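You operate a simulated robot arm through the tools that you are given. There is no shell and no other tool.

The job below is to be done with a simulated robot arm. You get a single attempt, and the scene is never put back.

TASK
Check the body's run-out on the rotary table and dab its neck.
Fine: dial down, one full turn by the knob, dial up; green up to 0.2 mm, else red; dabber back. Set down upright: paint dabber. A coat counts when it lies all over at full strength: go over it till it gets no stronger.

It is judged by the outcome, as a careful person would: the job done as asked, and still so three seconds after it is handed in. It fails if anything else is knocked over, pushed out of place, dropped, spilled or broken.

THE ROBOT
A 6-joint arm with a four-finger gripper, fixed in place. Base frame: the origin is on the floor under the middle of its stand, x ahead of it, y to its left, z up; the work surface is at about z = 0.86. Readings come in m, degrees, newtons and seconds.
It reaches about 1.041 m from its shoulder. Its first joint turns from -166.0 to 166.0 degrees. Payload 3.67 kg.
Tool frame: the origin (TCP) lies between the finger pads and is the grasp point; the fingertips stand 0.028 m ahead of it; z points along the fingers, y is the line along which they close. The gripper opens to 0.112 m; its body begins 0.073 m behind the TCP.
Orientation is that of the tool frame in the base frame, as a unit quaternion [w, x, y, z]. With the fingers straight down and closing along the base's y, the tool's x points along the base's -x, its y along +y and its z along -z.

THE INTERFACE
- The arm moves only by the tool drive_tool. Its argument "commands" is a list of rows, each a list of 3 entries, a list of its own where there are three numbers: the shift along the base's x, y, z in units of 400 mm (1.0 is 400 mm), then the turn, a rotation vector about the base's x, y, z in units of 45 degrees (1.0 is 45 degrees), then the closure, from 0 (fully open) to 1 (shut). In form: [[[x, y, z], [rx, ry, rz], fingers], ...]. A call has 1 to 20 rows; each row is the pose to reach, as a shift and turn from the pose commanded when the call began. A call with a number of a shift or a turn outside -1 to 1 is refused whole. Rows are played at 5 a second. More than 0.05 m and 8.6 degrees between two rows, or a gripper value outside its range, and nothing of the call is played. A pose out of reach is approached as far as the arm can. The call stops where the force on the tool passes 90 N (or 10 N more than at its start, if that is more) or the arm is blocked; 0.2 s more then pass. The fingers move at their own pace (about 0.1025 m/s each) and stop on an object; they squeeze with about 28 N. The grip force told is the motor's: it shows also when the fingers shut on nothing. Time passes only in rows, and 0.2 s behind the last, so rows that repeat a pose let the fingers close. The reply holds the time, the measured pose of the TCP, the force on the tool along the base axes, the opening and the grip force, in the units named above and with some noise, with the torque about the TCP (base axes, N m) and any sound that the robot's microphone picked up.
- Cameras (640 x 400 px; columns grow to the right, rows downward): "scene" is fixed at [0.0389, 0.4853, 1.6637]; the picture's right is [0.07, -1.00, 0.00], its down [-0.80, -0.06, -0.59] and it looks along [0.59, 0.04, -0.81] (base axes); focal length 355 px, centre (320, 200). "wrist" rides on the gripper at [0.06, -0.018, -0.104] in the tool frame; the picture's right is [0.29, 0.96, 0.00], its down [-0.80, 0.24, -0.55] and it looks along [-0.53, 0.16, 0.83] (tool axes); focal length 234 px, centre (320, 200). There is no depth. A picture from a camera that has moved, and an enlarged one, comes with that camera's place and axes in the base frame and with its lens. The place of the scene camera against the robot may be out by one fixed shift of up to 0.025 m in any direction.
- camera(camera): a new picture of that camera. The clock stands still meanwhile.
- zoom(camera, box): a new picture of the part [left, top, right, bottom] of that camera's present view, enlarged. The clock stands still meanwhile.
- sign_off(): hands the job in; it is judged then, once.

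Nothing tells you positions but the pictures and the camera data. Unless the task says otherwise, let go and move clear before handing in.

The tools are called after ">>>" by a JSON object that holds its "name" and its "arguments". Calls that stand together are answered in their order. drive_tool: Moves the arm, as the interface text tells. Its arguments: {"type":"object","properties":{"commands":{"type":"array"}},"required":["commands"]} The other tools are called the same way: camera (camera) takes a picture; zoom (camera, box) takes an enlarged picture of a part of a camera's view; sign_off () hands the job in.

At the start:

```text
time: 0.0
position: [0.4711, 0.2797, 1.2025]
tool_rot: [-0.002, 0.001, 1.0, 0.0]
force: [-0.8, 0.1, 0.2]
ft_torque: [0.02, -0.03, 0.0]
width: 0.112
grip_force: 0.0
```

scene: 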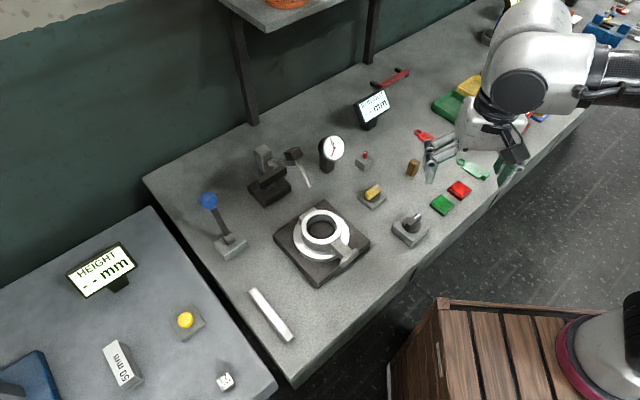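
wrist: 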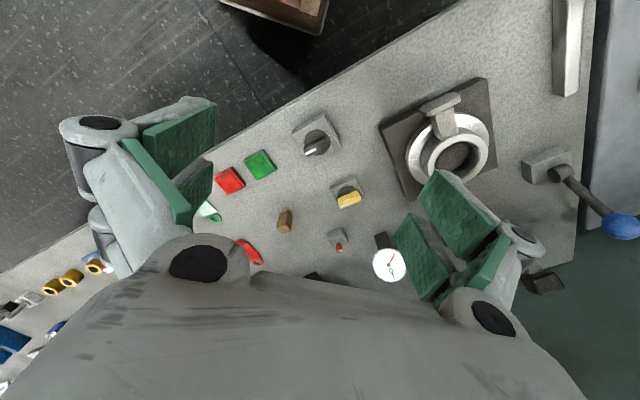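

I see a bench with a rotary table (a ring in a dark square plate), a dial, a blue-knobbed lever, red and green pads, and a yellow thing in a stand. I'll look closer at each before moving.

>>> {"name": "zoom", "arguments": {"camera": "scene", "box": [180, 130, 400, 300]}}

>>> {"name": "zoom", "arguments": {"camera": "scene", "box": [340, 60, 540, 260]}}

>>> {"name": "zoom", "arguments": {"camera": "wrist", "box": [200, 60, 640, 320]}}

>>> {"name": "zoom", "arguments": {"camera": "scene", "box": [0, 200, 320, 400]}}

```text
2.35 times, centred on (290, 215) of scene
camera zoom: at [0.0389, 0.4853, 1.6637], right [0.07, -1.0, 0.0], down [-0.8, -0.06, -0.59], along [0.59, 0.04, -0.81], focal length 835 px, centre (391, 165)
```

zoom: 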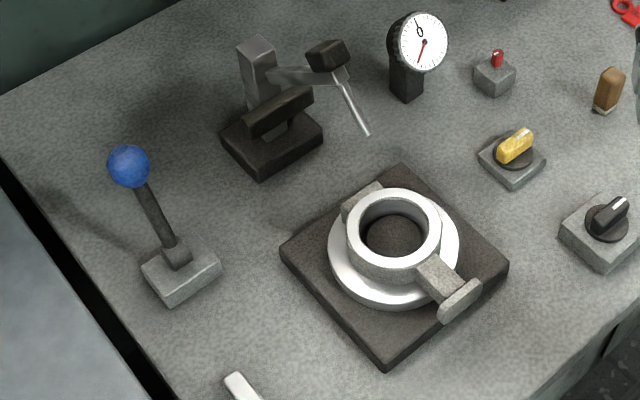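

```text
2.00 times, centred on (440, 160) of scene
camera zoom: at [0.0389, 0.4853, 1.6637], right [0.07, -1.0, 0.0], down [-0.8, -0.06, -0.59], along [0.59, 0.04, -0.81], focal length 710 px, centre (80, 280)
```

zoom: 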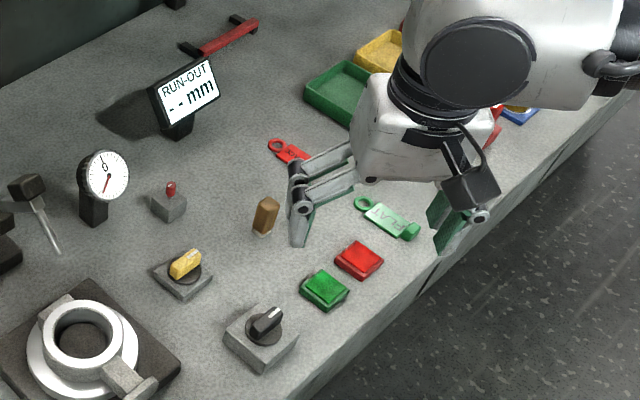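

```text
1.45 times, centred on (420, 190) of wrist
camera zoom: at [0.4127, 0.2633, 1.3053], right [-0.29, 0.96, 0.0], down [0.8, 0.24, 0.55], along [0.53, 0.16, -0.83], focal length 341 px, centre (174, 214)
```

zoom: 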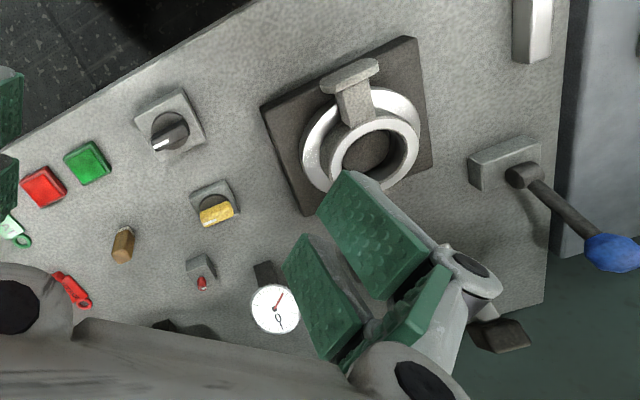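

```text
2.00 times, centred on (160, 300) of scene
camera zoom: at [0.0389, 0.4853, 1.6637], right [0.07, -1.0, 0.0], down [-0.8, -0.06, -0.59], along [0.59, 0.04, -0.81], focal length 710 px, centre (640, 0)
```

zoom: 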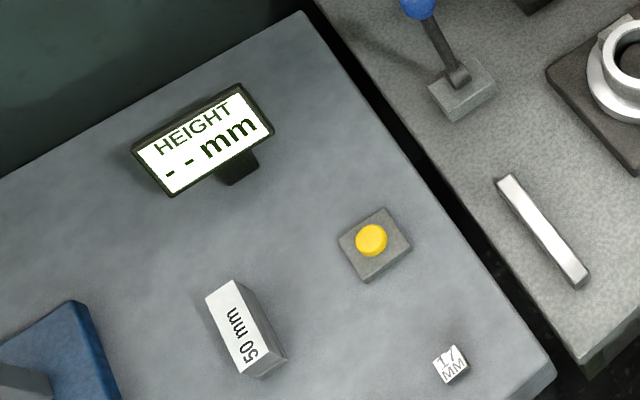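

I want a tighter look at the dial stand, the two knobs and the body on the table before deciding what does what.

>>> {"name": "zoom", "arguments": {"camera": "scene", "box": [235, 125, 355, 205]}}

>>> {"name": "zoom", "arguments": {"camera": "scene", "box": [265, 190, 385, 295]}}

>>> {"name": "zoom", "arguments": {"camera": "scene", "box": [340, 140, 480, 250]}}

>>> {"name": "zoom", "arguments": {"camera": "scene", "box": [190, 180, 270, 270]}}

>>> {"name": "zoom", "arguments": {"camera": "scene", "box": [340, 50, 480, 150]}}

>>> {"name": "zoom", "arguments": {"camera": "scene", "box": [440, 0, 640, 130]}}

>>> {"name": "zoom", "arguments": {"camera": "scene", "box": [220, 0, 420, 130]}}

```text
5.00 times, centred on (295, 165) of scene
camera zoom: at [0.0389, 0.4853, 1.6637], right [0.07, -1.0, 0.0], down [-0.8, -0.06, -0.59], along [0.59, 0.04, -0.81], focal length 1774 px, centre (445, 375)
```

zoom: 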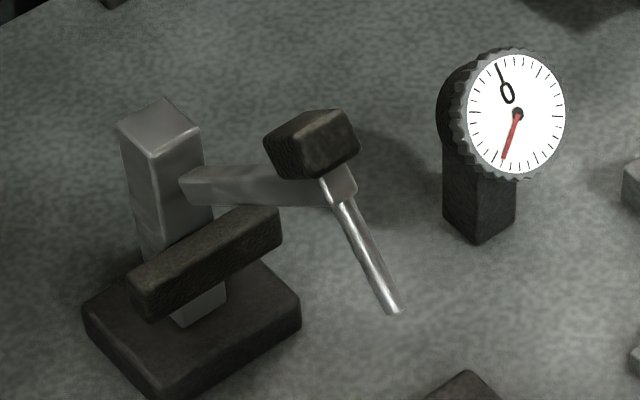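

```text
3.81 times, centred on (325, 242) of scene
camera zoom: at [0.0389, 0.4853, 1.6637], right [0.07, -1.0, 0.0], down [-0.8, -0.06, -0.59], along [0.59, 0.04, -0.81], focal length 1352 px, centre (301, 38)
```

zoom: 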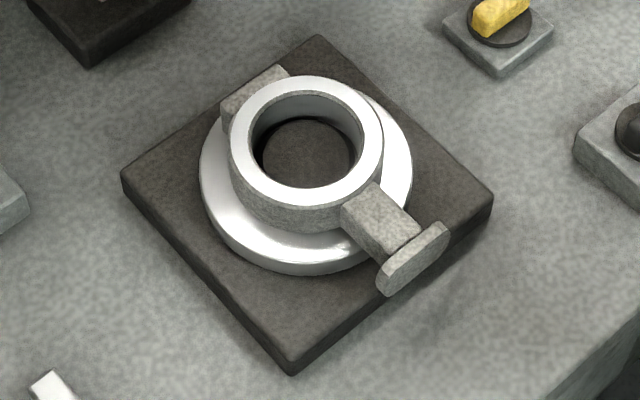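

```text
3.64 times, centred on (410, 195) of scene
camera zoom: at [0.0389, 0.4853, 1.6637], right [0.07, -1.0, 0.0], down [-0.8, -0.06, -0.59], along [0.59, 0.04, -0.81], focal length 1290 px, centre (-7, 218)
```

zoom: 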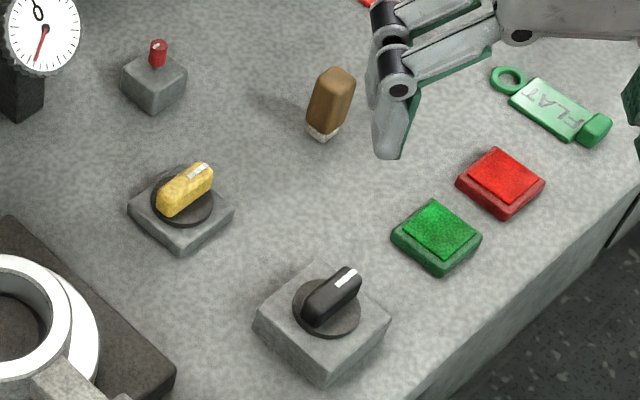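

```text
4.44 times, centred on (230, 225) of scene
camera zoom: at [0.0389, 0.4853, 1.6637], right [0.07, -1.0, 0.0], down [-0.8, -0.06, -0.59], along [0.59, 0.04, -0.81], focal length 1577 px, centre (720, 89)
```

zoom: 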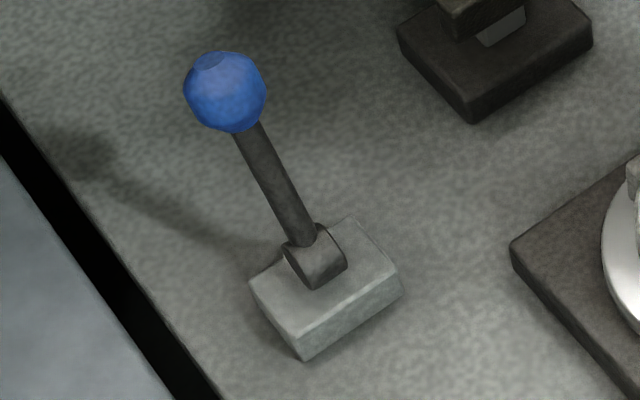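

```text
4.00 times, centred on (410, 100) of scene
camera zoom: at [0.0389, 0.4853, 1.6637], right [0.07, -1.0, 0.0], down [-0.8, -0.06, -0.59], along [0.59, 0.04, -0.81], focal length 1420 px, centre (-40, 600)
```

zoom: 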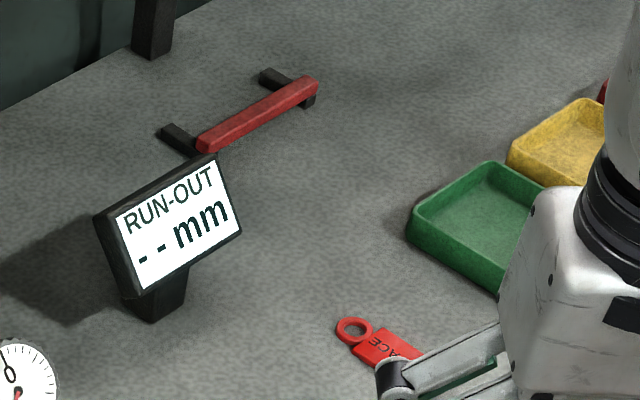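

```text
3.08 times, centred on (540, 65) of scene
camera zoom: at [0.0389, 0.4853, 1.6637], right [0.07, -1.0, 0.0], down [-0.8, -0.06, -0.59], along [0.59, 0.04, -0.81], focal length 1092 px, centre (-357, 615)
```

zoom: 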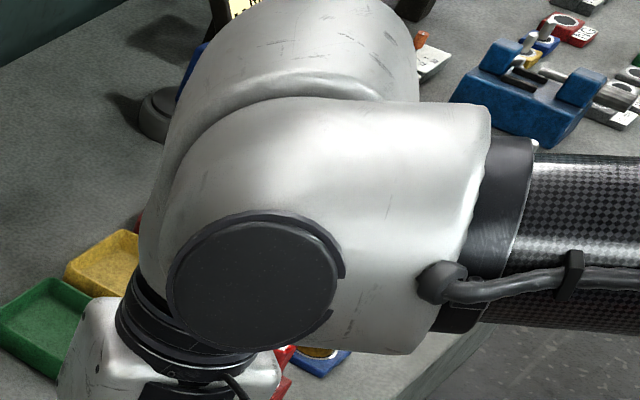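

```text
3.08 times, centred on (320, 65) of scene
camera zoom: at [0.0389, 0.4853, 1.6637], right [0.07, -1.0, 0.0], down [-0.8, -0.06, -0.59], along [0.59, 0.04, -0.81], focal length 1092 px, centre (320, 615)
```

zoom: 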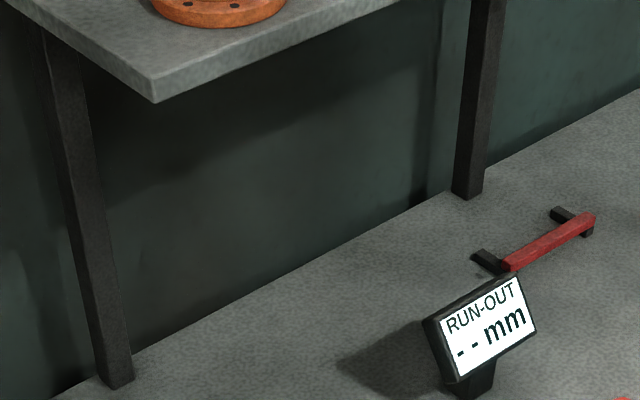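

The body looks like a flanged ring with two stubs on a round table plate. I'll swing the wrist camera over the dial stand and blue lever, staying high, to see how they work and fix positions.

>>> {"name": "drive_tool", "arguments": {"commands": [[[-0.029, 0.108, 0.021], [0, 0, 0], 0], [[-0.058, 0.216, 0.042], [0, 0, 0], 0], [[-0.087, 0.325, 0.063], [0, 0, 0], 0], [[-0.117, 0.433, 0.083], [0, 0, 0], 0], [[-0.146, 0.542, 0.104], [0, 0, 0], 0], [[-0.175, 0.65, 0.125], [0, 0, 0], 0], [[-0.175, 0.65, 0.125], [0, 0, 0], 0]]}}

>>> {"name": "camera", "arguments": {"camera": "wrist"}}

>>> {"name": "camera", "arguments": {"camera": "scene"}}

```text
time: 1.6
position: [0.4012, 0.5405, 1.2535]
tool_rot: [-0.001, 0.0, 1.0, 0.0]
force: [-0.7, -0.2, -0.1]
ft_torque: [0.01, 0.0, 0.01]
width: 0.112
grip_force: 0.0
```

```text
taken
camera wrist: at [0.3429, 0.5238, 1.3566], right [-0.29, 0.96, 0.0], down [0.8, 0.24, 0.55], along [0.53, 0.16, -0.83], focal length 234 px, centre (320, 200)
```

wrist: 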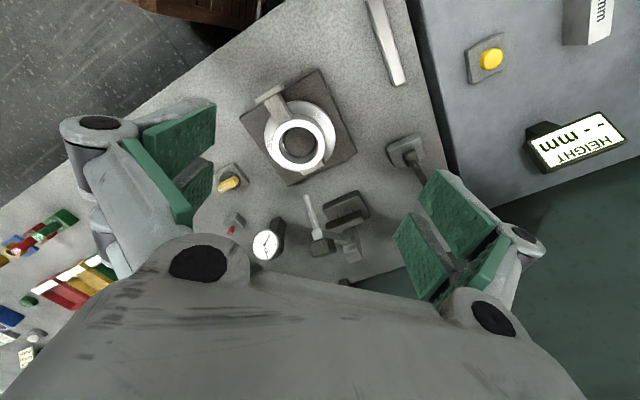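

```text
taken
```

scene: 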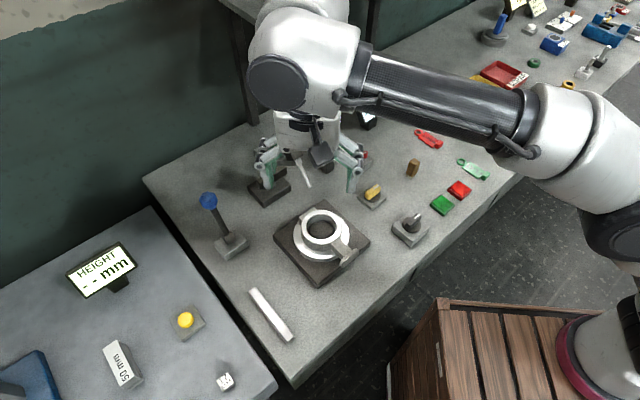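

>>> {"name": "zoom", "arguments": {"camera": "wrist", "box": [210, 60, 460, 290]}}

>>> {"name": "zoom", "arguments": {"camera": "wrist", "box": [280, 170, 400, 280]}}

>>> {"name": "zoom", "arguments": {"camera": "wrist", "box": [380, 120, 520, 280]}}

>>> {"name": "zoom", "arguments": {"camera": "scene", "box": [400, 0, 640, 140]}}

```text
1.74 times, centred on (335, 175) of wrist
camera zoom: at [0.3429, 0.5238, 1.3566], right [-0.29, 0.96, 0.0], down [0.8, 0.24, 0.55], along [0.53, 0.16, -0.83], focal length 407 px, centre (294, 244)
```

zoom: 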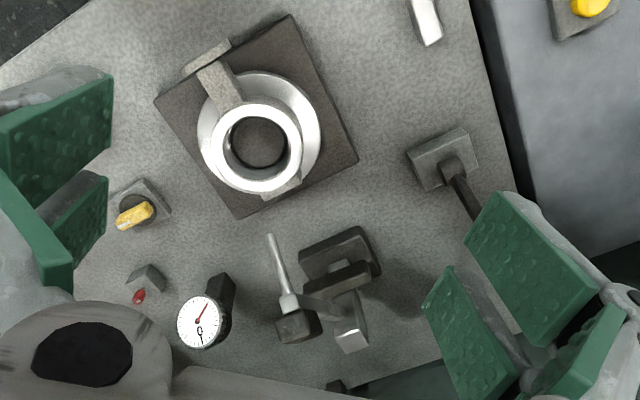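

```text
3.64 times, centred on (340, 225) of wrist
camera zoom: at [0.3429, 0.5238, 1.3566], right [-0.29, 0.96, 0.0], down [0.8, 0.24, 0.55], along [0.53, 0.16, -0.83], focal length 852 px, centre (247, 109)
```

zoom: 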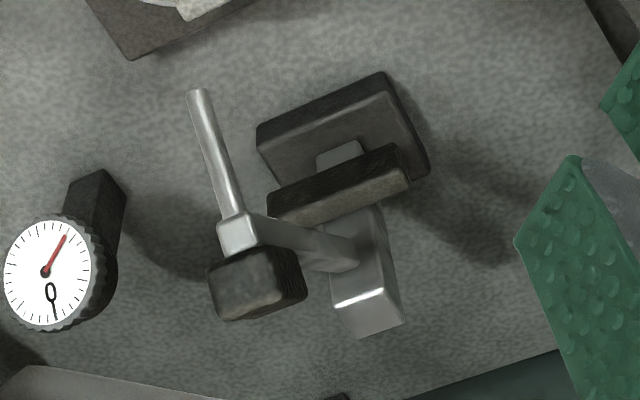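

```text
2.50 times, centred on (450, 200) of wrist
camera zoom: at [0.3429, 0.5238, 1.3566], right [-0.29, 0.96, 0.0], down [0.8, 0.24, 0.55], along [0.53, 0.16, -0.83], focal length 585 px, centre (-5, 200)
```

zoom: 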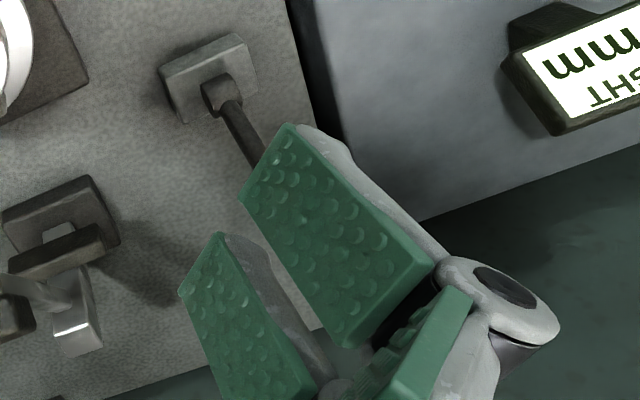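

```text
2.67 times, centred on (520, 70) of scene
camera zoom: at [0.0389, 0.4853, 1.6637], right [0.07, -1.0, 0.0], down [-0.8, -0.06, -0.59], along [0.59, 0.04, -0.81], focal length 946 px, centre (-213, 547)
```

zoom: 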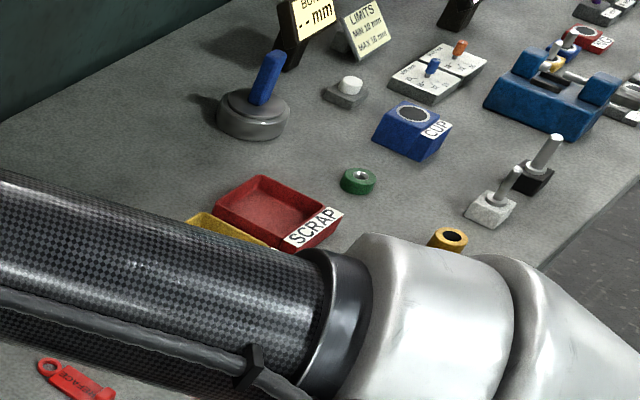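

The dial stand has a dark base, a column with a dark bar on the table side, and an arm carrying a rod. I'll tilt the wrist for a lower, side-on view.

>>> {"name": "drive_tool", "arguments": {"commands": [[[-0.04, 0, -0.04], [0, -0.13, 0], 0], [[-0.08, 0, -0.09], [0, -0.26, 0], 0], [[-0.12, 0, -0.13], [0, -0.39, 0], 0], [[-0.16, 0, -0.18], [0, -0.52, 0], 0], [[-0.19, 0, -0.22], [0, -0.65, 0], 0], [[-0.22, 0, -0.27], [0, -0.78, 0], 0], [[-0.25, 0, -0.31], [0, -0.889, 0], 0], [[-0.25, 0, -0.31], [0, -0.889, 0], 0]]}}

>>> {"name": "camera", "arguments": {"camera": "wrist"}}

```text
time: 3.4
position: [0.3001, 0.5407, 1.1283]
tool_rot: [0.341, 0.0, 0.94, 0.0]
force: [-0.3, -0.2, 0.3]
ft_torque: [0.0, -0.01, 0.0]
width: 0.112
grip_force: 0.0
```

```text
taken
camera wrist: at [0.189, 0.5236, 1.1683], right [-0.22, 0.96, -0.18], down [0.25, 0.24, 0.94], along [0.94, 0.16, -0.3], focal length 234 px, centre (320, 200)
```

wrist: 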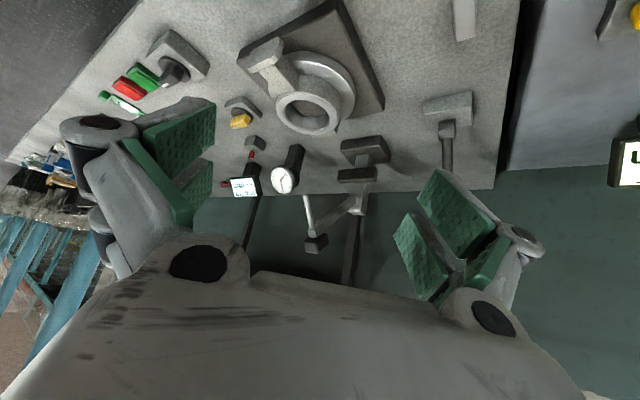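

>>> {"name": "zoom", "arguments": {"camera": "wrist", "box": [220, 20, 400, 270]}}

>>> {"name": "zoom", "arguments": {"camera": "wrist", "box": [280, 120, 400, 260]}}

>>> {"name": "zoom", "arguments": {"camera": "wrist", "box": [400, 70, 540, 200]}}

>>> {"name": "zoom", "arguments": {"camera": "wrist", "box": [90, 20, 270, 200]}}

```text
1.60 times, centred on (310, 145) of wrist
camera zoom: at [0.189, 0.5236, 1.1683], right [-0.22, 0.96, -0.18], down [0.25, 0.24, 0.94], along [0.94, 0.16, -0.3], focal length 375 px, centre (336, 288)
```

zoom: 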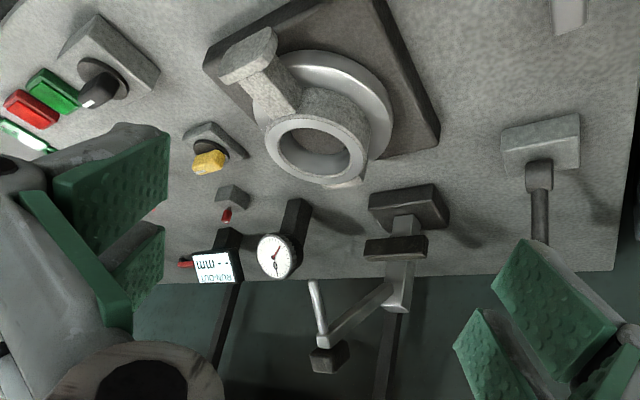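

```text
2.86 times, centred on (340, 190) of wrist
camera zoom: at [0.189, 0.5236, 1.1683], right [-0.22, 0.96, -0.18], down [0.25, 0.24, 0.94], along [0.94, 0.16, -0.3], focal length 669 px, centre (263, 229)
```

zoom: 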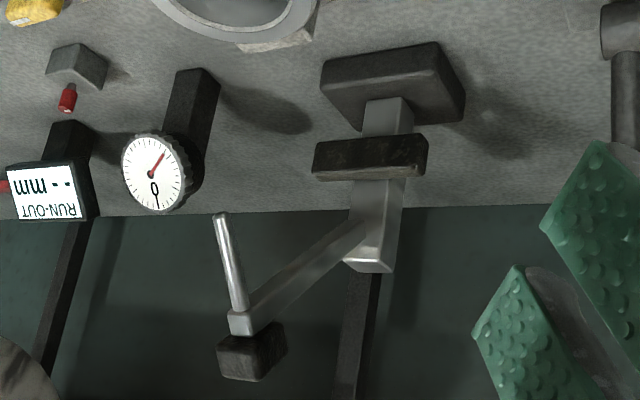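

```text
3.08 times, centred on (470, 135) of wrist
camera zoom: at [0.189, 0.5236, 1.1683], right [-0.22, 0.96, -0.18], down [0.25, 0.24, 0.94], along [0.94, 0.16, -0.3], focal length 720 px, centre (-142, 400)
```

zoom: 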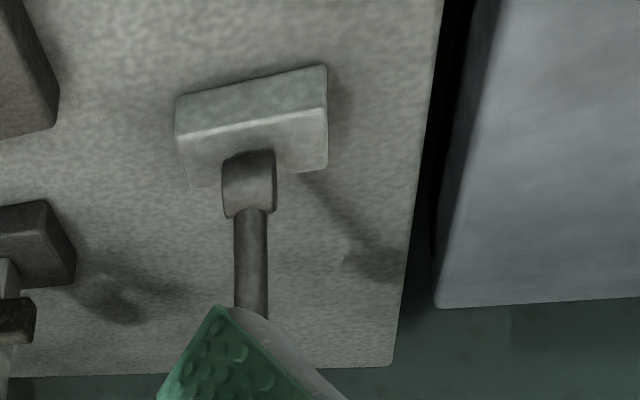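

```text
2.22 times, centred on (180, 110) of wrist
camera zoom: at [0.189, 0.5236, 1.1683], right [-0.22, 0.96, -0.18], down [0.25, 0.24, 0.94], along [0.94, 0.16, -0.3], focal length 520 px, centre (631, 400)
```

zoom: 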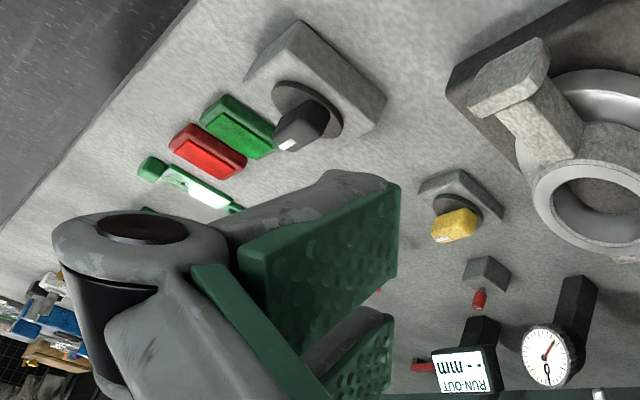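

The dial arm is hinged on its column and tilted up about 37°, with its rod above the body's far rim, so "dial down" means swinging this arm. Next I'll look closely at the two knobs, the dabber and the pads.

>>> {"name": "drive_tool", "arguments": {"commands": [[[0.06, -0.075, 0.0], [0, 0.12, 0], 0], [[0.12, -0.15, 0.0], [0, 0.24, 0], 0], [[0.18, -0.225, 0.0], [0, 0.36, 0], 0], [[0.24, -0.3, -0.02], [0, 0.48, 0], 0], [[0.3, -0.375, -0.05], [0, 0.6, 0], 0], [[0.36, -0.45, -0.08], [0, 0.72, 0], 0], [[0.42, -0.525, -0.1], [0, 0.84, 0], 0], [[0.475, -0.6, -0.125], [0, 0.889, 0], 0], [[0.475, -0.6, -0.125], [0, 0.889, 0], 0]]}}

>>> {"name": "camera", "arguments": {"camera": "wrist"}}

```text
time: 5.4
position: [0.4922, 0.2997, 1.0783]
tool_rot: [-0.001, 0.0, 1.0, 0.0]
force: [0.3, 0.2, -0.7]
ft_torque: [0.04, 0.02, -0.01]
width: 0.112
grip_force: 0.0
```

```text
taken
camera wrist: at [0.4335, 0.283, 1.1815], right [-0.29, 0.96, 0.0], down [0.8, 0.24, 0.55], along [0.53, 0.16, -0.83], focal length 234 px, centre (320, 200)
```

wrist: 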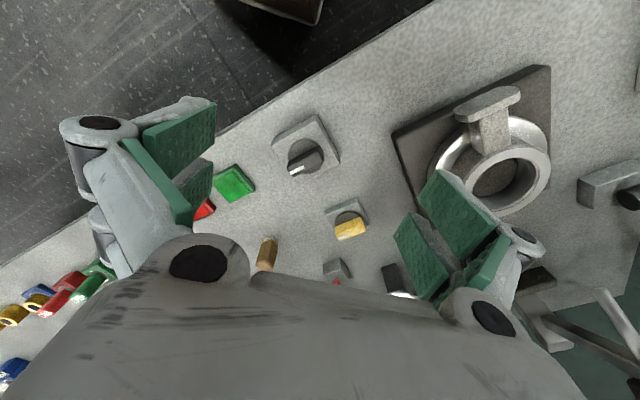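

>>> {"name": "zoom", "arguments": {"camera": "wrist", "box": [200, 90, 400, 290]}}

>>> {"name": "zoom", "arguments": {"camera": "wrist", "box": [380, 50, 640, 240]}}

>>> {"name": "zoom", "arguments": {"camera": "wrist", "box": [320, 180, 430, 300]}}

>>> {"name": "zoom", "arguments": {"camera": "wrist", "box": [260, 100, 360, 190]}}

```text
2.00 times, centred on (300, 190) of wrist
camera zoom: at [0.4335, 0.283, 1.1815], right [-0.29, 0.96, 0.0], down [0.8, 0.24, 0.55], along [0.53, 0.16, -0.83], focal length 468 px, centre (360, 220)
```

zoom: 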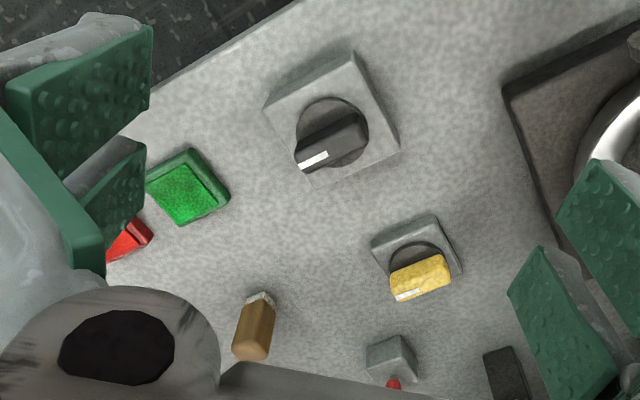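

```text
2.11 times, centred on (510, 145) of wrist
camera zoom: at [0.4335, 0.283, 1.1815], right [-0.29, 0.96, 0.0], down [0.8, 0.24, 0.55], along [0.53, 0.16, -0.83], focal length 493 px, centre (-80, 316)
```

zoom: 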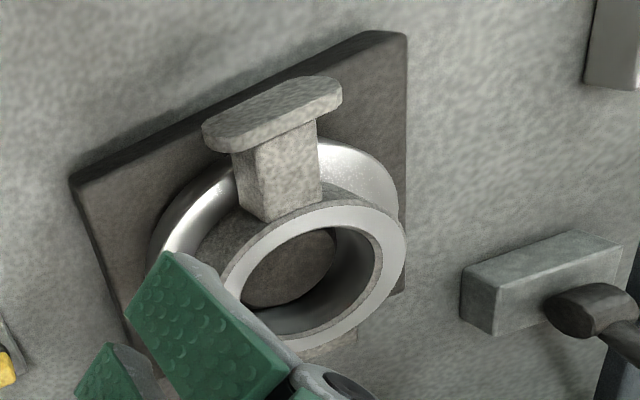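

```text
3.33 times, centred on (375, 240) of wrist
camera zoom: at [0.4335, 0.283, 1.1815], right [-0.29, 0.96, 0.0], down [0.8, 0.24, 0.55], along [0.53, 0.16, -0.83], focal length 781 px, centre (137, 67)
```

zoom: 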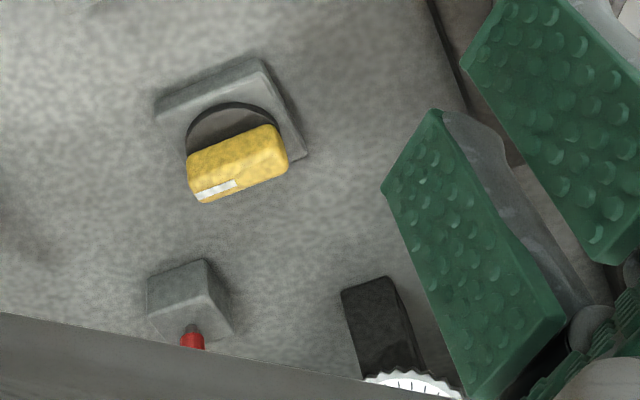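

```text
4.44 times, centred on (310, 145) of wrist
camera zoom: at [0.4335, 0.283, 1.1815], right [-0.29, 0.96, 0.0], down [0.8, 0.24, 0.55], along [0.53, 0.16, -0.83], focal length 1041 px, centre (364, 444)
```

zoom: 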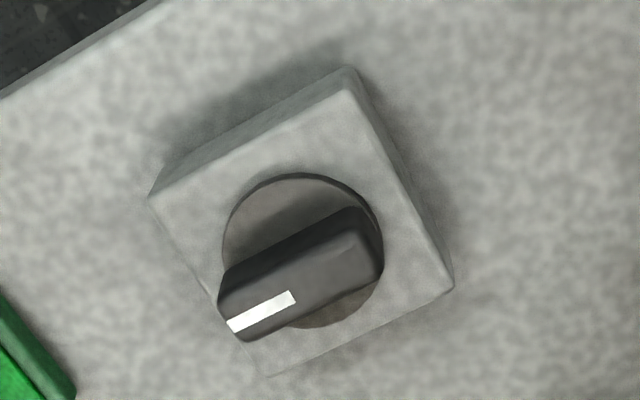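

Triangulated so far: neck top about (0.506, 0.53, 0.934), dial head block about (0.569, 0.596, 1.122), black knob about (0.557, 0.301, 0.89). The bench is turned about 44°, so I'll turn the gripper with it and hover above the dial head for a closer look.

>>> {"name": "drive_tool", "arguments": {"commands": [[[0, 0, 0.1], [0, 0, 0.1], 0], [[0, 0, 0.2], [0, 0, 0.2], 0], [[0, 0, 0.3], [0, 0, 0.3], 0], [[0, 0, 0.4], [0, 0, 0.4], 0], [[0.024, 0.0925, 0.425], [0, 0, 0.473], 0], [[0.048, 0.185, 0.425], [0, 0, 0.547], 0], [[0.072, 0.2775, 0.425], [0, 0, 0.62], 0], [[0.096, 0.37, 0.425], [0, 0, 0.693], 0], [[0.12, 0.4625, 0.425], [0, 0, 0.767], 0], [[0.144, 0.555, 0.425], [0, 0, 0.84], 0], [[0.168, 0.6475, 0.425], [0, 0, 0.913], 0], [[0.1925, 0.74, 0.425], [0, 0, 0.987], 0], [[0.1925, 0.74, 0.425], [0, 0, 0.987], 0]]}}

>>> {"name": "camera", "arguments": {"camera": "wrist"}}

>>> {"name": "camera", "arguments": {"camera": "scene"}}

```text
time: 8.2
position: [0.5529, 0.5499, 1.2239]
tool_rot: [-0.002, -0.379, 0.926, -0.001]
force: [0.5, 0.1, -1.3]
ft_torque: [-0.05, 0.01, 0.0]
width: 0.1119
grip_force: 0.1
out of reach, approached as far as the arm can: row 11, 12, 13
```

```text
taken
camera wrist: at [0.5242, 0.4961, 1.327], right [-0.88, 0.48, 0.0], down [0.4, 0.73, 0.55], along [0.26, 0.48, -0.83], focal length 234 px, centre (320, 200)
```

wrist: 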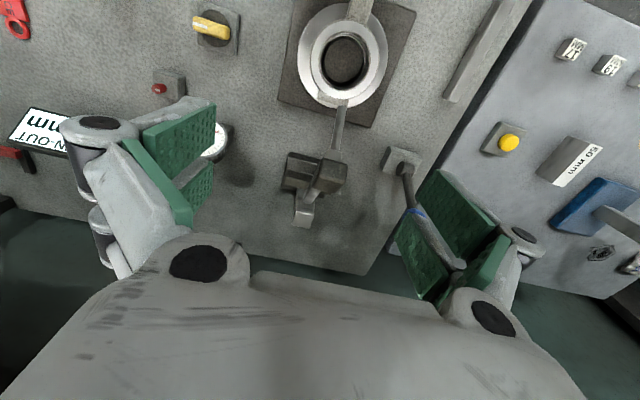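

```text
taken
```

scene: 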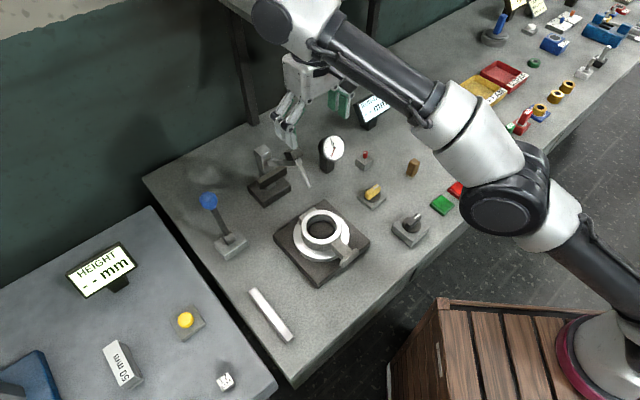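

The last rows were just out of reach at that height, so I'll approach lower. I'll zoom on the dial stand from here first.

>>> {"name": "zoom", "arguments": {"camera": "wrist", "box": [250, 0, 430, 250]}}

>>> {"name": "zoom", "arguments": {"camera": "wrist", "box": [265, 80, 375, 240]}}

>>> {"name": "zoom", "arguments": {"camera": "wrist", "box": [370, 130, 480, 290]}}

>>> {"name": "zoom", "arguments": {"camera": "wrist", "box": [140, 0, 260, 120]}}

```text
1.60 times, centred on (340, 125) of wrist
camera zoom: at [0.5242, 0.4961, 1.327], right [-0.88, 0.48, 0.0], down [0.4, 0.73, 0.55], along [0.26, 0.48, -0.83], focal length 375 px, centre (288, 320)
```

zoom: 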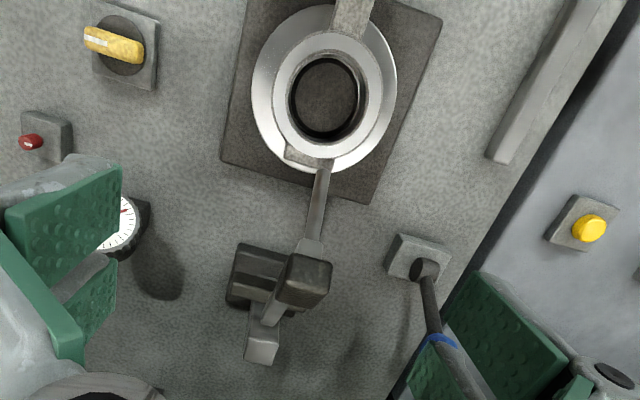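

```text
2.50 times, centred on (320, 160) of wrist
camera zoom: at [0.5242, 0.4961, 1.327], right [-0.88, 0.48, 0.0], down [0.4, 0.73, 0.55], along [0.26, 0.48, -0.83], focal length 585 px, centre (320, 300)
```

zoom: 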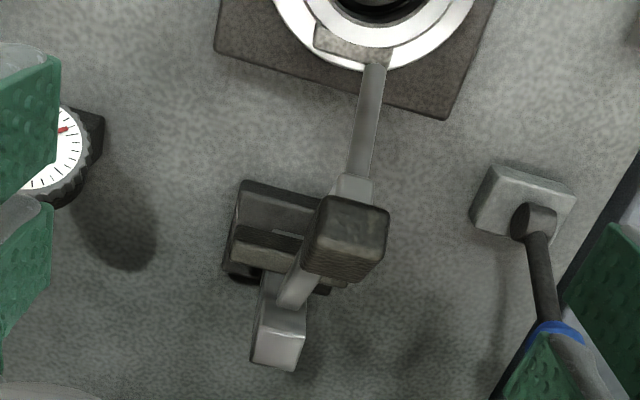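

```text
2.50 times, centred on (425, 210) of wrist
camera zoom: at [0.5242, 0.4961, 1.327], right [-0.88, 0.48, 0.0], down [0.4, 0.73, 0.55], along [0.26, 0.48, -0.83], focal length 585 px, centre (58, 175)
```

zoom: 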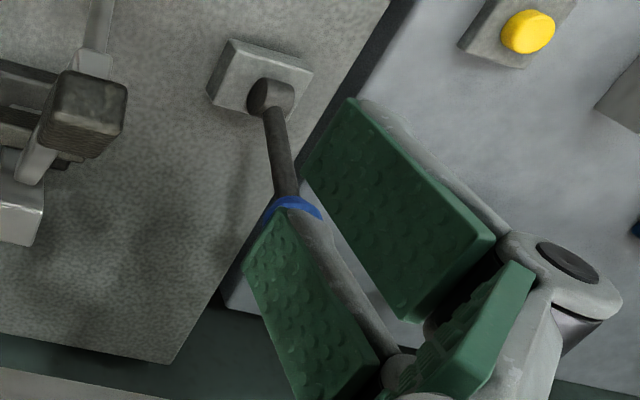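

```text
3.33 times, centred on (200, 60) of wrist
camera zoom: at [0.5242, 0.4961, 1.327], right [-0.88, 0.48, 0.0], down [0.4, 0.73, 0.55], along [0.26, 0.48, -0.83], focal length 781 px, centre (720, 667)
```

zoom: 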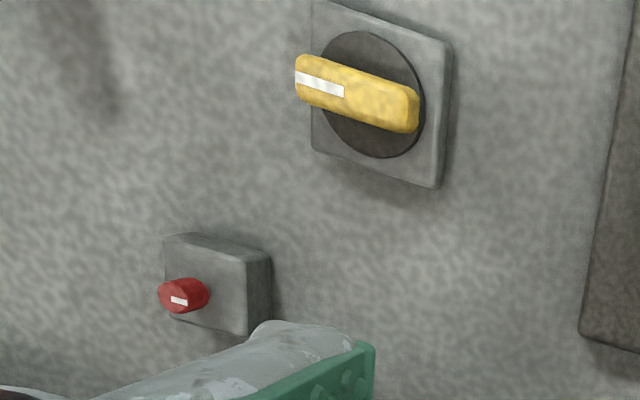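

Geometry agrees across views: the dial head block is at about (0.568, 0.596, 1.122), and its arm swings in the plane through the neck centre. I'll lower the open gripper towards it.

>>> {"name": "drive_tool", "arguments": {"commands": [[[0, 0, -0.06], [0, 0, 0], 0], [[0, 0, -0.12], [0, 0, 0], 0], [[0, 0, -0.18], [0, 0, 0], 0], [[0, 0, -0.22], [0, 0, 0], 0], [[0, 0, -0.22], [0, 0, 0], 0]]}}

>>> {"name": "camera", "arguments": {"camera": "wrist"}}

>>> {"name": "zoom", "arguments": {"camera": "scene", "box": [220, 60, 380, 200]}}

```text
time: 9.4
position: [0.5528, 0.5493, 1.1376]
tool_rot: [-0.002, -0.378, 0.926, 0.0]
force: [0.7, 0.7, 0.1]
ft_torque: [-0.02, 0.0, -0.01]
width: 0.112
grip_force: 0.0
```

```text
taken
camera wrist: at [0.5239, 0.4958, 1.2404], right [-0.88, 0.48, 0.0], down [0.4, 0.73, 0.55], along [0.27, 0.49, -0.83], focal length 234 px, centre (320, 200)
```

wrist: 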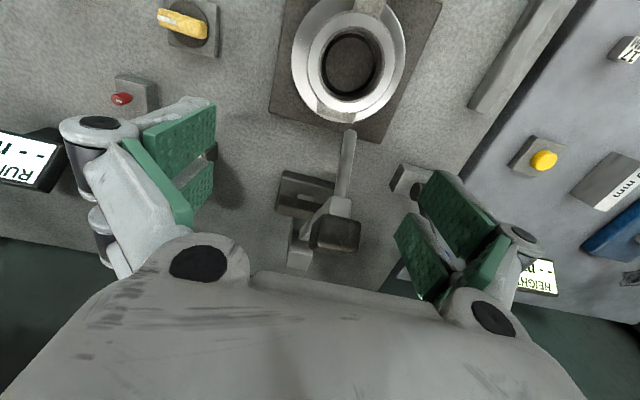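

```text
2.86 times, centred on (300, 130) of scene
camera zoom: at [0.0389, 0.4853, 1.6637], right [0.07, -1.0, 0.0], down [-0.8, -0.06, -0.59], along [0.59, 0.04, -0.81], focal length 1014 px, centre (377, 400)
```

zoom: 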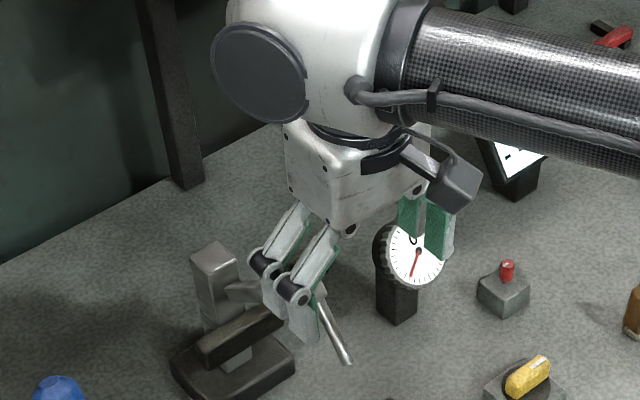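

The gripper straddles the dial arm cleanly. I'll shift forward so the pads sit either side of the head block.

>>> {"name": "drive_tool", "arguments": {"commands": [[[0.013, 0.04, -0.013], [0, 0, 0], 0], [[0.026, 0.08, -0.026], [0, 0, 0], 0], [[0.0375, 0.1168, -0.04], [0, 0, 0], 0], [[0.0375, 0.1168, -0.04], [0, 0, 0], 0]]}}

>>> {"name": "camera", "arguments": {"camera": "wrist"}}

>>> {"name": "zoom", "arguments": {"camera": "scene", "box": [220, 60, 380, 200]}}

```text
time: 10.4
position: [0.5672, 0.5965, 1.1217]
tool_rot: [0.0, -0.378, 0.926, 0.0]
force: [-0.3, -0.3, 0.1]
ft_torque: [-0.01, -0.02, 0.02]
width: 0.1119
grip_force: 0.1
```

```text
taken
camera wrist: at [0.5393, 0.5432, 1.2246], right [-0.88, 0.48, 0.0], down [0.4, 0.73, 0.55], along [0.27, 0.48, -0.83], focal length 234 px, centre (320, 200)
```

wrist: 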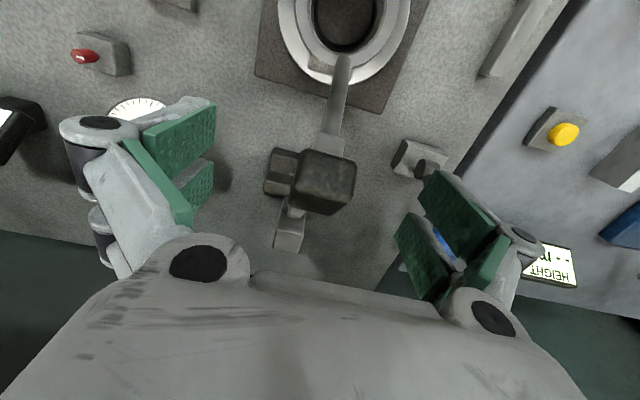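

```text
2.86 times, centred on (300, 130) of scene
camera zoom: at [0.0389, 0.4853, 1.6637], right [0.07, -1.0, 0.0], down [-0.8, -0.06, -0.59], along [0.59, 0.04, -0.81], focal length 1014 px, centre (377, 400)
```

zoom: 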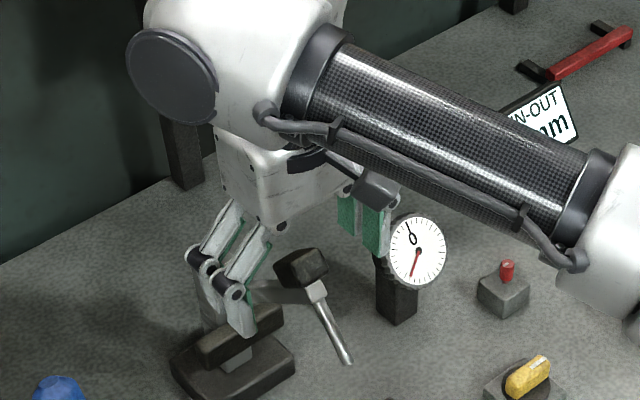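

The block sits between the pads at the grasp point. I'll close on it and check the forces.

>>> {"name": "drive_tool", "arguments": {"commands": [[[0, 0, 0], [0, 0, 0], 0.5], [[0, 0, 0], [0, 0, 0], 0.7], [[0, 0, 0], [0, 0, 0], 0.9], [[0, 0, 0], [0, 0, 0], 1.0], [[0, 0, 0], [0, 0, 0], 1.0]]}}

>>> {"name": "camera", "arguments": {"camera": "wrist"}}

```text
time: 11.6
position: [0.5681, 0.5971, 1.1216]
tool_rot: [-0.001, -0.378, 0.926, 0.0]
force: [3.6, -4.4, -0.4]
ft_torque: [-0.22, -0.04, 0.22]
width: 0.0268
grip_force: 44.6
```

```text
taken
camera wrist: at [0.5397, 0.5429, 1.2245], right [-0.88, 0.48, 0.0], down [0.4, 0.73, 0.55], along [0.27, 0.48, -0.83], focal length 234 px, centre (320, 200)
```

wrist: 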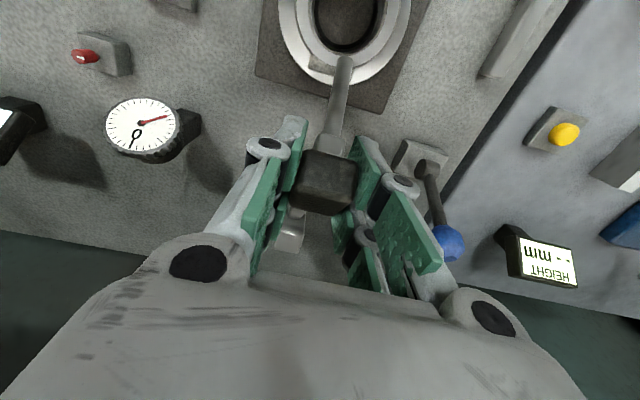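

The grip holds on a 27 mm block with small forces. I'll swing the arm down about 10° along its arc, turning the gripper with it, and watch the force.

>>> {"name": "drive_tool", "arguments": {"commands": [[[-0.017, -0.0167, -0.031], [0.078, -0.08, 0], 1.0], [[-0.036, -0.0354, -0.06], [0.156, -0.159, 0], 1.0], [[-0.036, -0.0354, -0.06], [0.156, -0.159, 0], 1.0]]}}

>>> {"name": "camera", "arguments": {"camera": "wrist"}}

>>> {"name": "camera", "arguments": {"camera": "scene"}}

```text
time: 12.4
position: [0.5535, 0.5824, 1.0991]
tool_rot: [0.081, -0.377, 0.922, 0.034]
force: [16.7, 0.2, 8.1]
ft_torque: [0.79, -1.23, 0.09]
width: 0.0269
grip_force: 44.7
```

```text
taken
camera wrist: at [0.5137, 0.5169, 1.1896], right [-0.87, 0.49, -0.05], down [0.32, 0.65, 0.69], along [0.37, 0.58, -0.73], focal length 234 px, centre (320, 200)
```

wrist: 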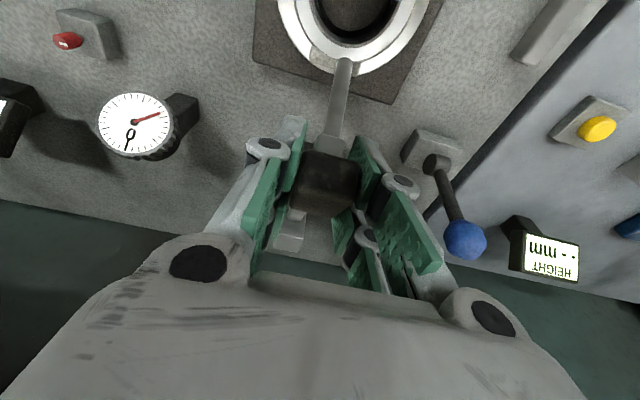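

```text
taken
```

scene: 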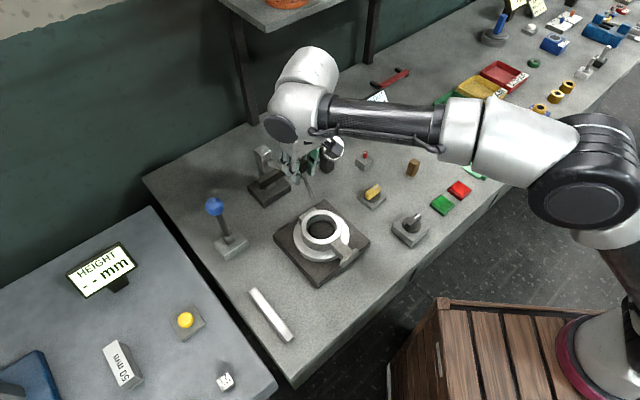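

The blue lever's ball has moved along with the dial arm, so that lever is the dial's control. I'll check this in close-up before going further.

>>> {"name": "zoom", "arguments": {"camera": "scene", "box": [190, 130, 370, 290]}}

>>> {"name": "zoom", "arguments": {"camera": "wrist", "box": [380, 100, 520, 280]}}

```text
2.50 times, centred on (280, 210) of scene
camera zoom: at [0.0389, 0.4853, 1.6637], right [0.07, -1.0, 0.0], down [-0.8, -0.06, -0.59], along [0.59, 0.04, -0.81], focal length 887 px, centre (420, 175)
```

zoom: 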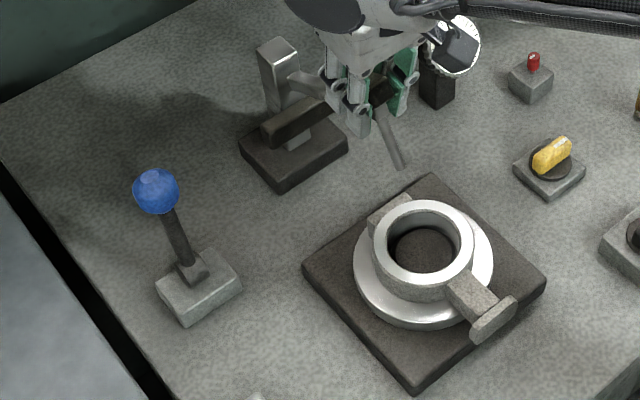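

```text
2.22 times, centred on (450, 190) of wrist
camera zoom: at [0.5137, 0.5169, 1.1896], right [-0.87, 0.49, -0.05], down [0.32, 0.65, 0.69], along [0.37, 0.58, -0.73], focal length 520 px, centre (31, 222)
```

zoom: 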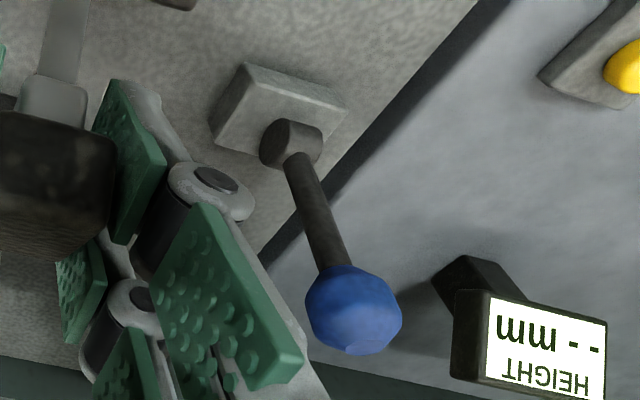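

Confirmed: the lever drives the dial. I'll put the arm back up exactly where it was, let go, and use the lever instead.

>>> {"name": "drive_tool", "arguments": {"commands": [[[0.019, 0.0187, 0.029], [-0.078, 0.079, 0], 1.0], [[0.036, 0.0354, 0.06], [-0.156, 0.159, 0], 1.0], [[0.036, 0.0354, 0.06], [-0.156, 0.159, 0], 1.0]]}}

>>> {"name": "zoom", "arguments": {"camera": "scene", "box": [190, 130, 370, 290]}}

```text
time: 13.2
position: [0.5678, 0.5974, 1.1193]
tool_rot: [-0.003, -0.377, 0.926, -0.002]
force: [7.2, -15.2, -14.1]
ft_torque: [-1.16, 0.76, 0.16]
width: 0.0272
grip_force: 45.0
```

```text
2.50 times, centred on (280, 210) of scene
camera zoom: at [0.0389, 0.4853, 1.6637], right [0.07, -1.0, 0.0], down [-0.8, -0.06, -0.59], along [0.59, 0.04, -0.81], focal length 887 px, centre (420, 175)
```

zoom: 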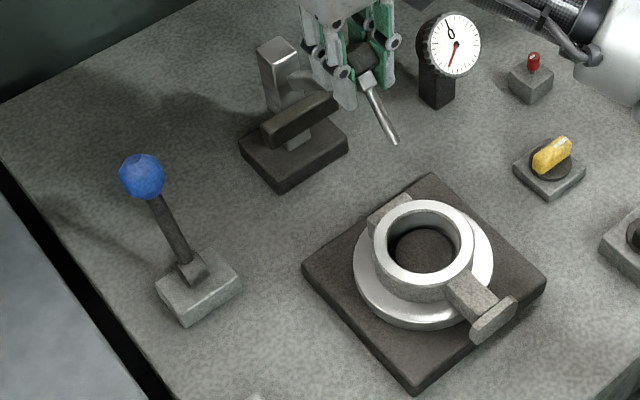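

The dial arm is back up and the lever is back where it started. I'll let go, lift clear, then move to the lever; its ball is about (0.50, 0.79, 1.02), pivoting near z 0.895.

>>> {"name": "drive_tool", "arguments": {"commands": [[[0, 0, 0.004], [0, 0, 0], 0.7], [[0, 0, 0.004], [0, 0, 0], 0.3], [[0, 0, 0.004], [0, 0, 0], 0.0], [[0, 0, 0.004], [0, 0, 0], 0.0], [[0, 0, 0.06], [0, 0, 0], 0.0], [[-0.03, -0.03, 0.12], [0, 0, 0], 0.0], [[-0.07, -0.0675, 0.175], [0, 0, 0], 0.0], [[-0.07, -0.0675, 0.175], [0, 0, 0], 0.0]]}}

>>> {"name": "zoom", "arguments": {"camera": "scene", "box": [190, 130, 370, 290]}}

```text
time: 15.0
position: [0.5419, 0.5744, 1.1879]
tool_rot: [-0.001, -0.377, 0.926, 0.001]
force: [-0.2, -0.3, 0.5]
ft_torque: [0.03, -0.01, 0.0]
width: 0.1119
grip_force: 0.0
out of reach, approached as far as the arm can: row 5, 6, 7, 8
```

```text
2.50 times, centred on (280, 210) of scene
camera zoom: at [0.0389, 0.4853, 1.6637], right [0.07, -1.0, 0.0], down [-0.8, -0.06, -0.59], along [0.59, 0.04, -0.81], focal length 887 px, centre (420, 175)
```

zoom: 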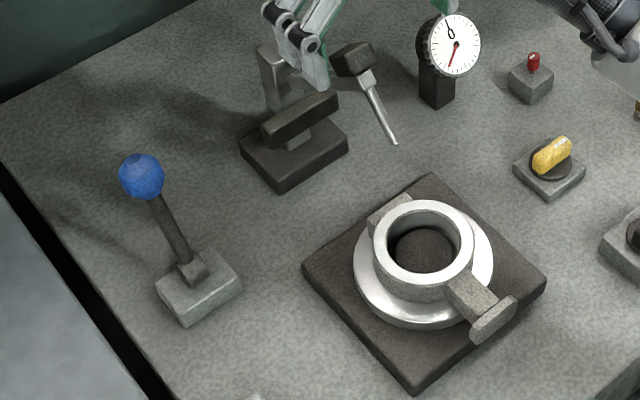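

Released cleanly; the dial arm stayed up. Now I'll move to the lever with the gripper tilted 45° outward for reach, closing along the lever's hinge line.

>>> {"name": "drive_tool", "arguments": {"commands": [[[-0.075, 0, 0], [0, 0, 0], 0], [[-0.175, 0.025, 0], [0, 0, 0], 0], [[-0.275, 0.0625, 0], [0, 0, 0], 0], [[-0.275, 0.1125, -0.025], [0.117, -0.119, 0], 0], [[-0.275, 0.1625, -0.0625], [0.2336, -0.2378, 0], 0], [[-0.275, 0.2125, -0.1], [0.3505, -0.3567, 0], 0], [[-0.275, 0.2625, -0.1375], [0.4673, -0.4755, 0], 0], [[-0.2675, 0.3125, -0.175], [0.584, -0.5944, 0], 0], [[-0.25, 0.375, -0.2125], [0.7009, -0.7133, 0], 0], [[-0.25, 0.375, -0.2125], [0.7009, -0.7133, 0], 0]]}}

>>> {"name": "camera", "arguments": {"camera": "wrist"}}

>>> {"name": "camera", "arguments": {"camera": "scene"}}

```text
time: 17.2
position: [0.4419, 0.7257, 1.1039]
tool_rot: [0.354, -0.349, 0.855, 0.145]
force: [-0.4, 0.7, 0.2]
ft_torque: [-0.02, -0.04, 0.02]
width: 0.1124
grip_force: 0.0
```

```text
taken
camera wrist: at [0.3735, 0.6327, 1.1339], right [-0.82, 0.54, -0.2], down [-0.04, 0.29, 0.96], along [0.57, 0.79, -0.21], focal length 234 px, centre (320, 200)
```

wrist: 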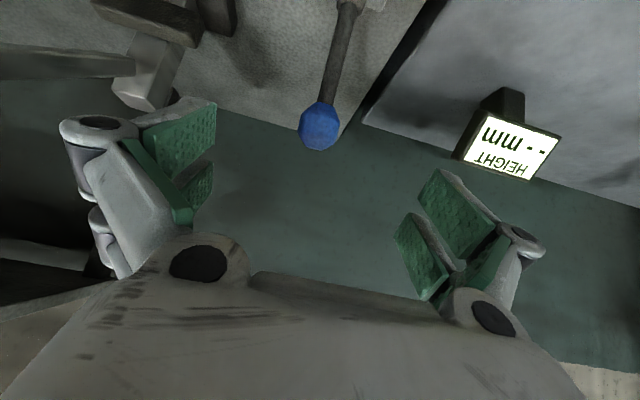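

```text
taken
```

scene: 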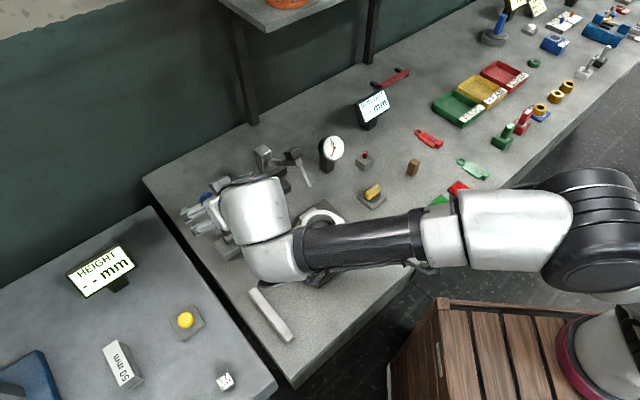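

The ball is centred ahead between the fingers at about (0.501, 0.784, 1.024). I'll advance along the tool axis until it's at the grasp point.

>>> {"name": "drive_tool", "arguments": {"commands": [[[0.037, 0.036, -0.05], [0, 0, 0], 0], [[0.074, 0.072, -0.1], [0, 0, 0], 0], [[0.111, 0.109, -0.149], [0, 0, 0], 0], [[0.1475, 0.145, -0.1975], [0, 0, 0], 0], [[0.1475, 0.145, -0.1975], [0, 0, 0], 0]]}}

>>> {"name": "camera", "arguments": {"camera": "wrist"}}

```text
time: 18.4
position: [0.4992, 0.7837, 1.0257]
tool_rot: [0.353, -0.35, 0.855, 0.145]
force: [0.0, 0.4, -0.4]
ft_torque: [0.0, 0.04, -0.02]
width: 0.1121
grip_force: 0.1
```

```text
taken
camera wrist: at [0.4324, 0.6898, 1.0556], right [-0.82, 0.54, -0.2], down [-0.04, 0.29, 0.96], along [0.58, 0.79, -0.21], focal length 234 px, centre (320, 200)
```

wrist: 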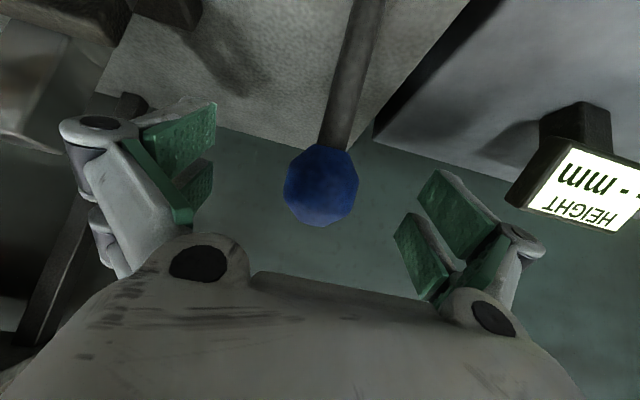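

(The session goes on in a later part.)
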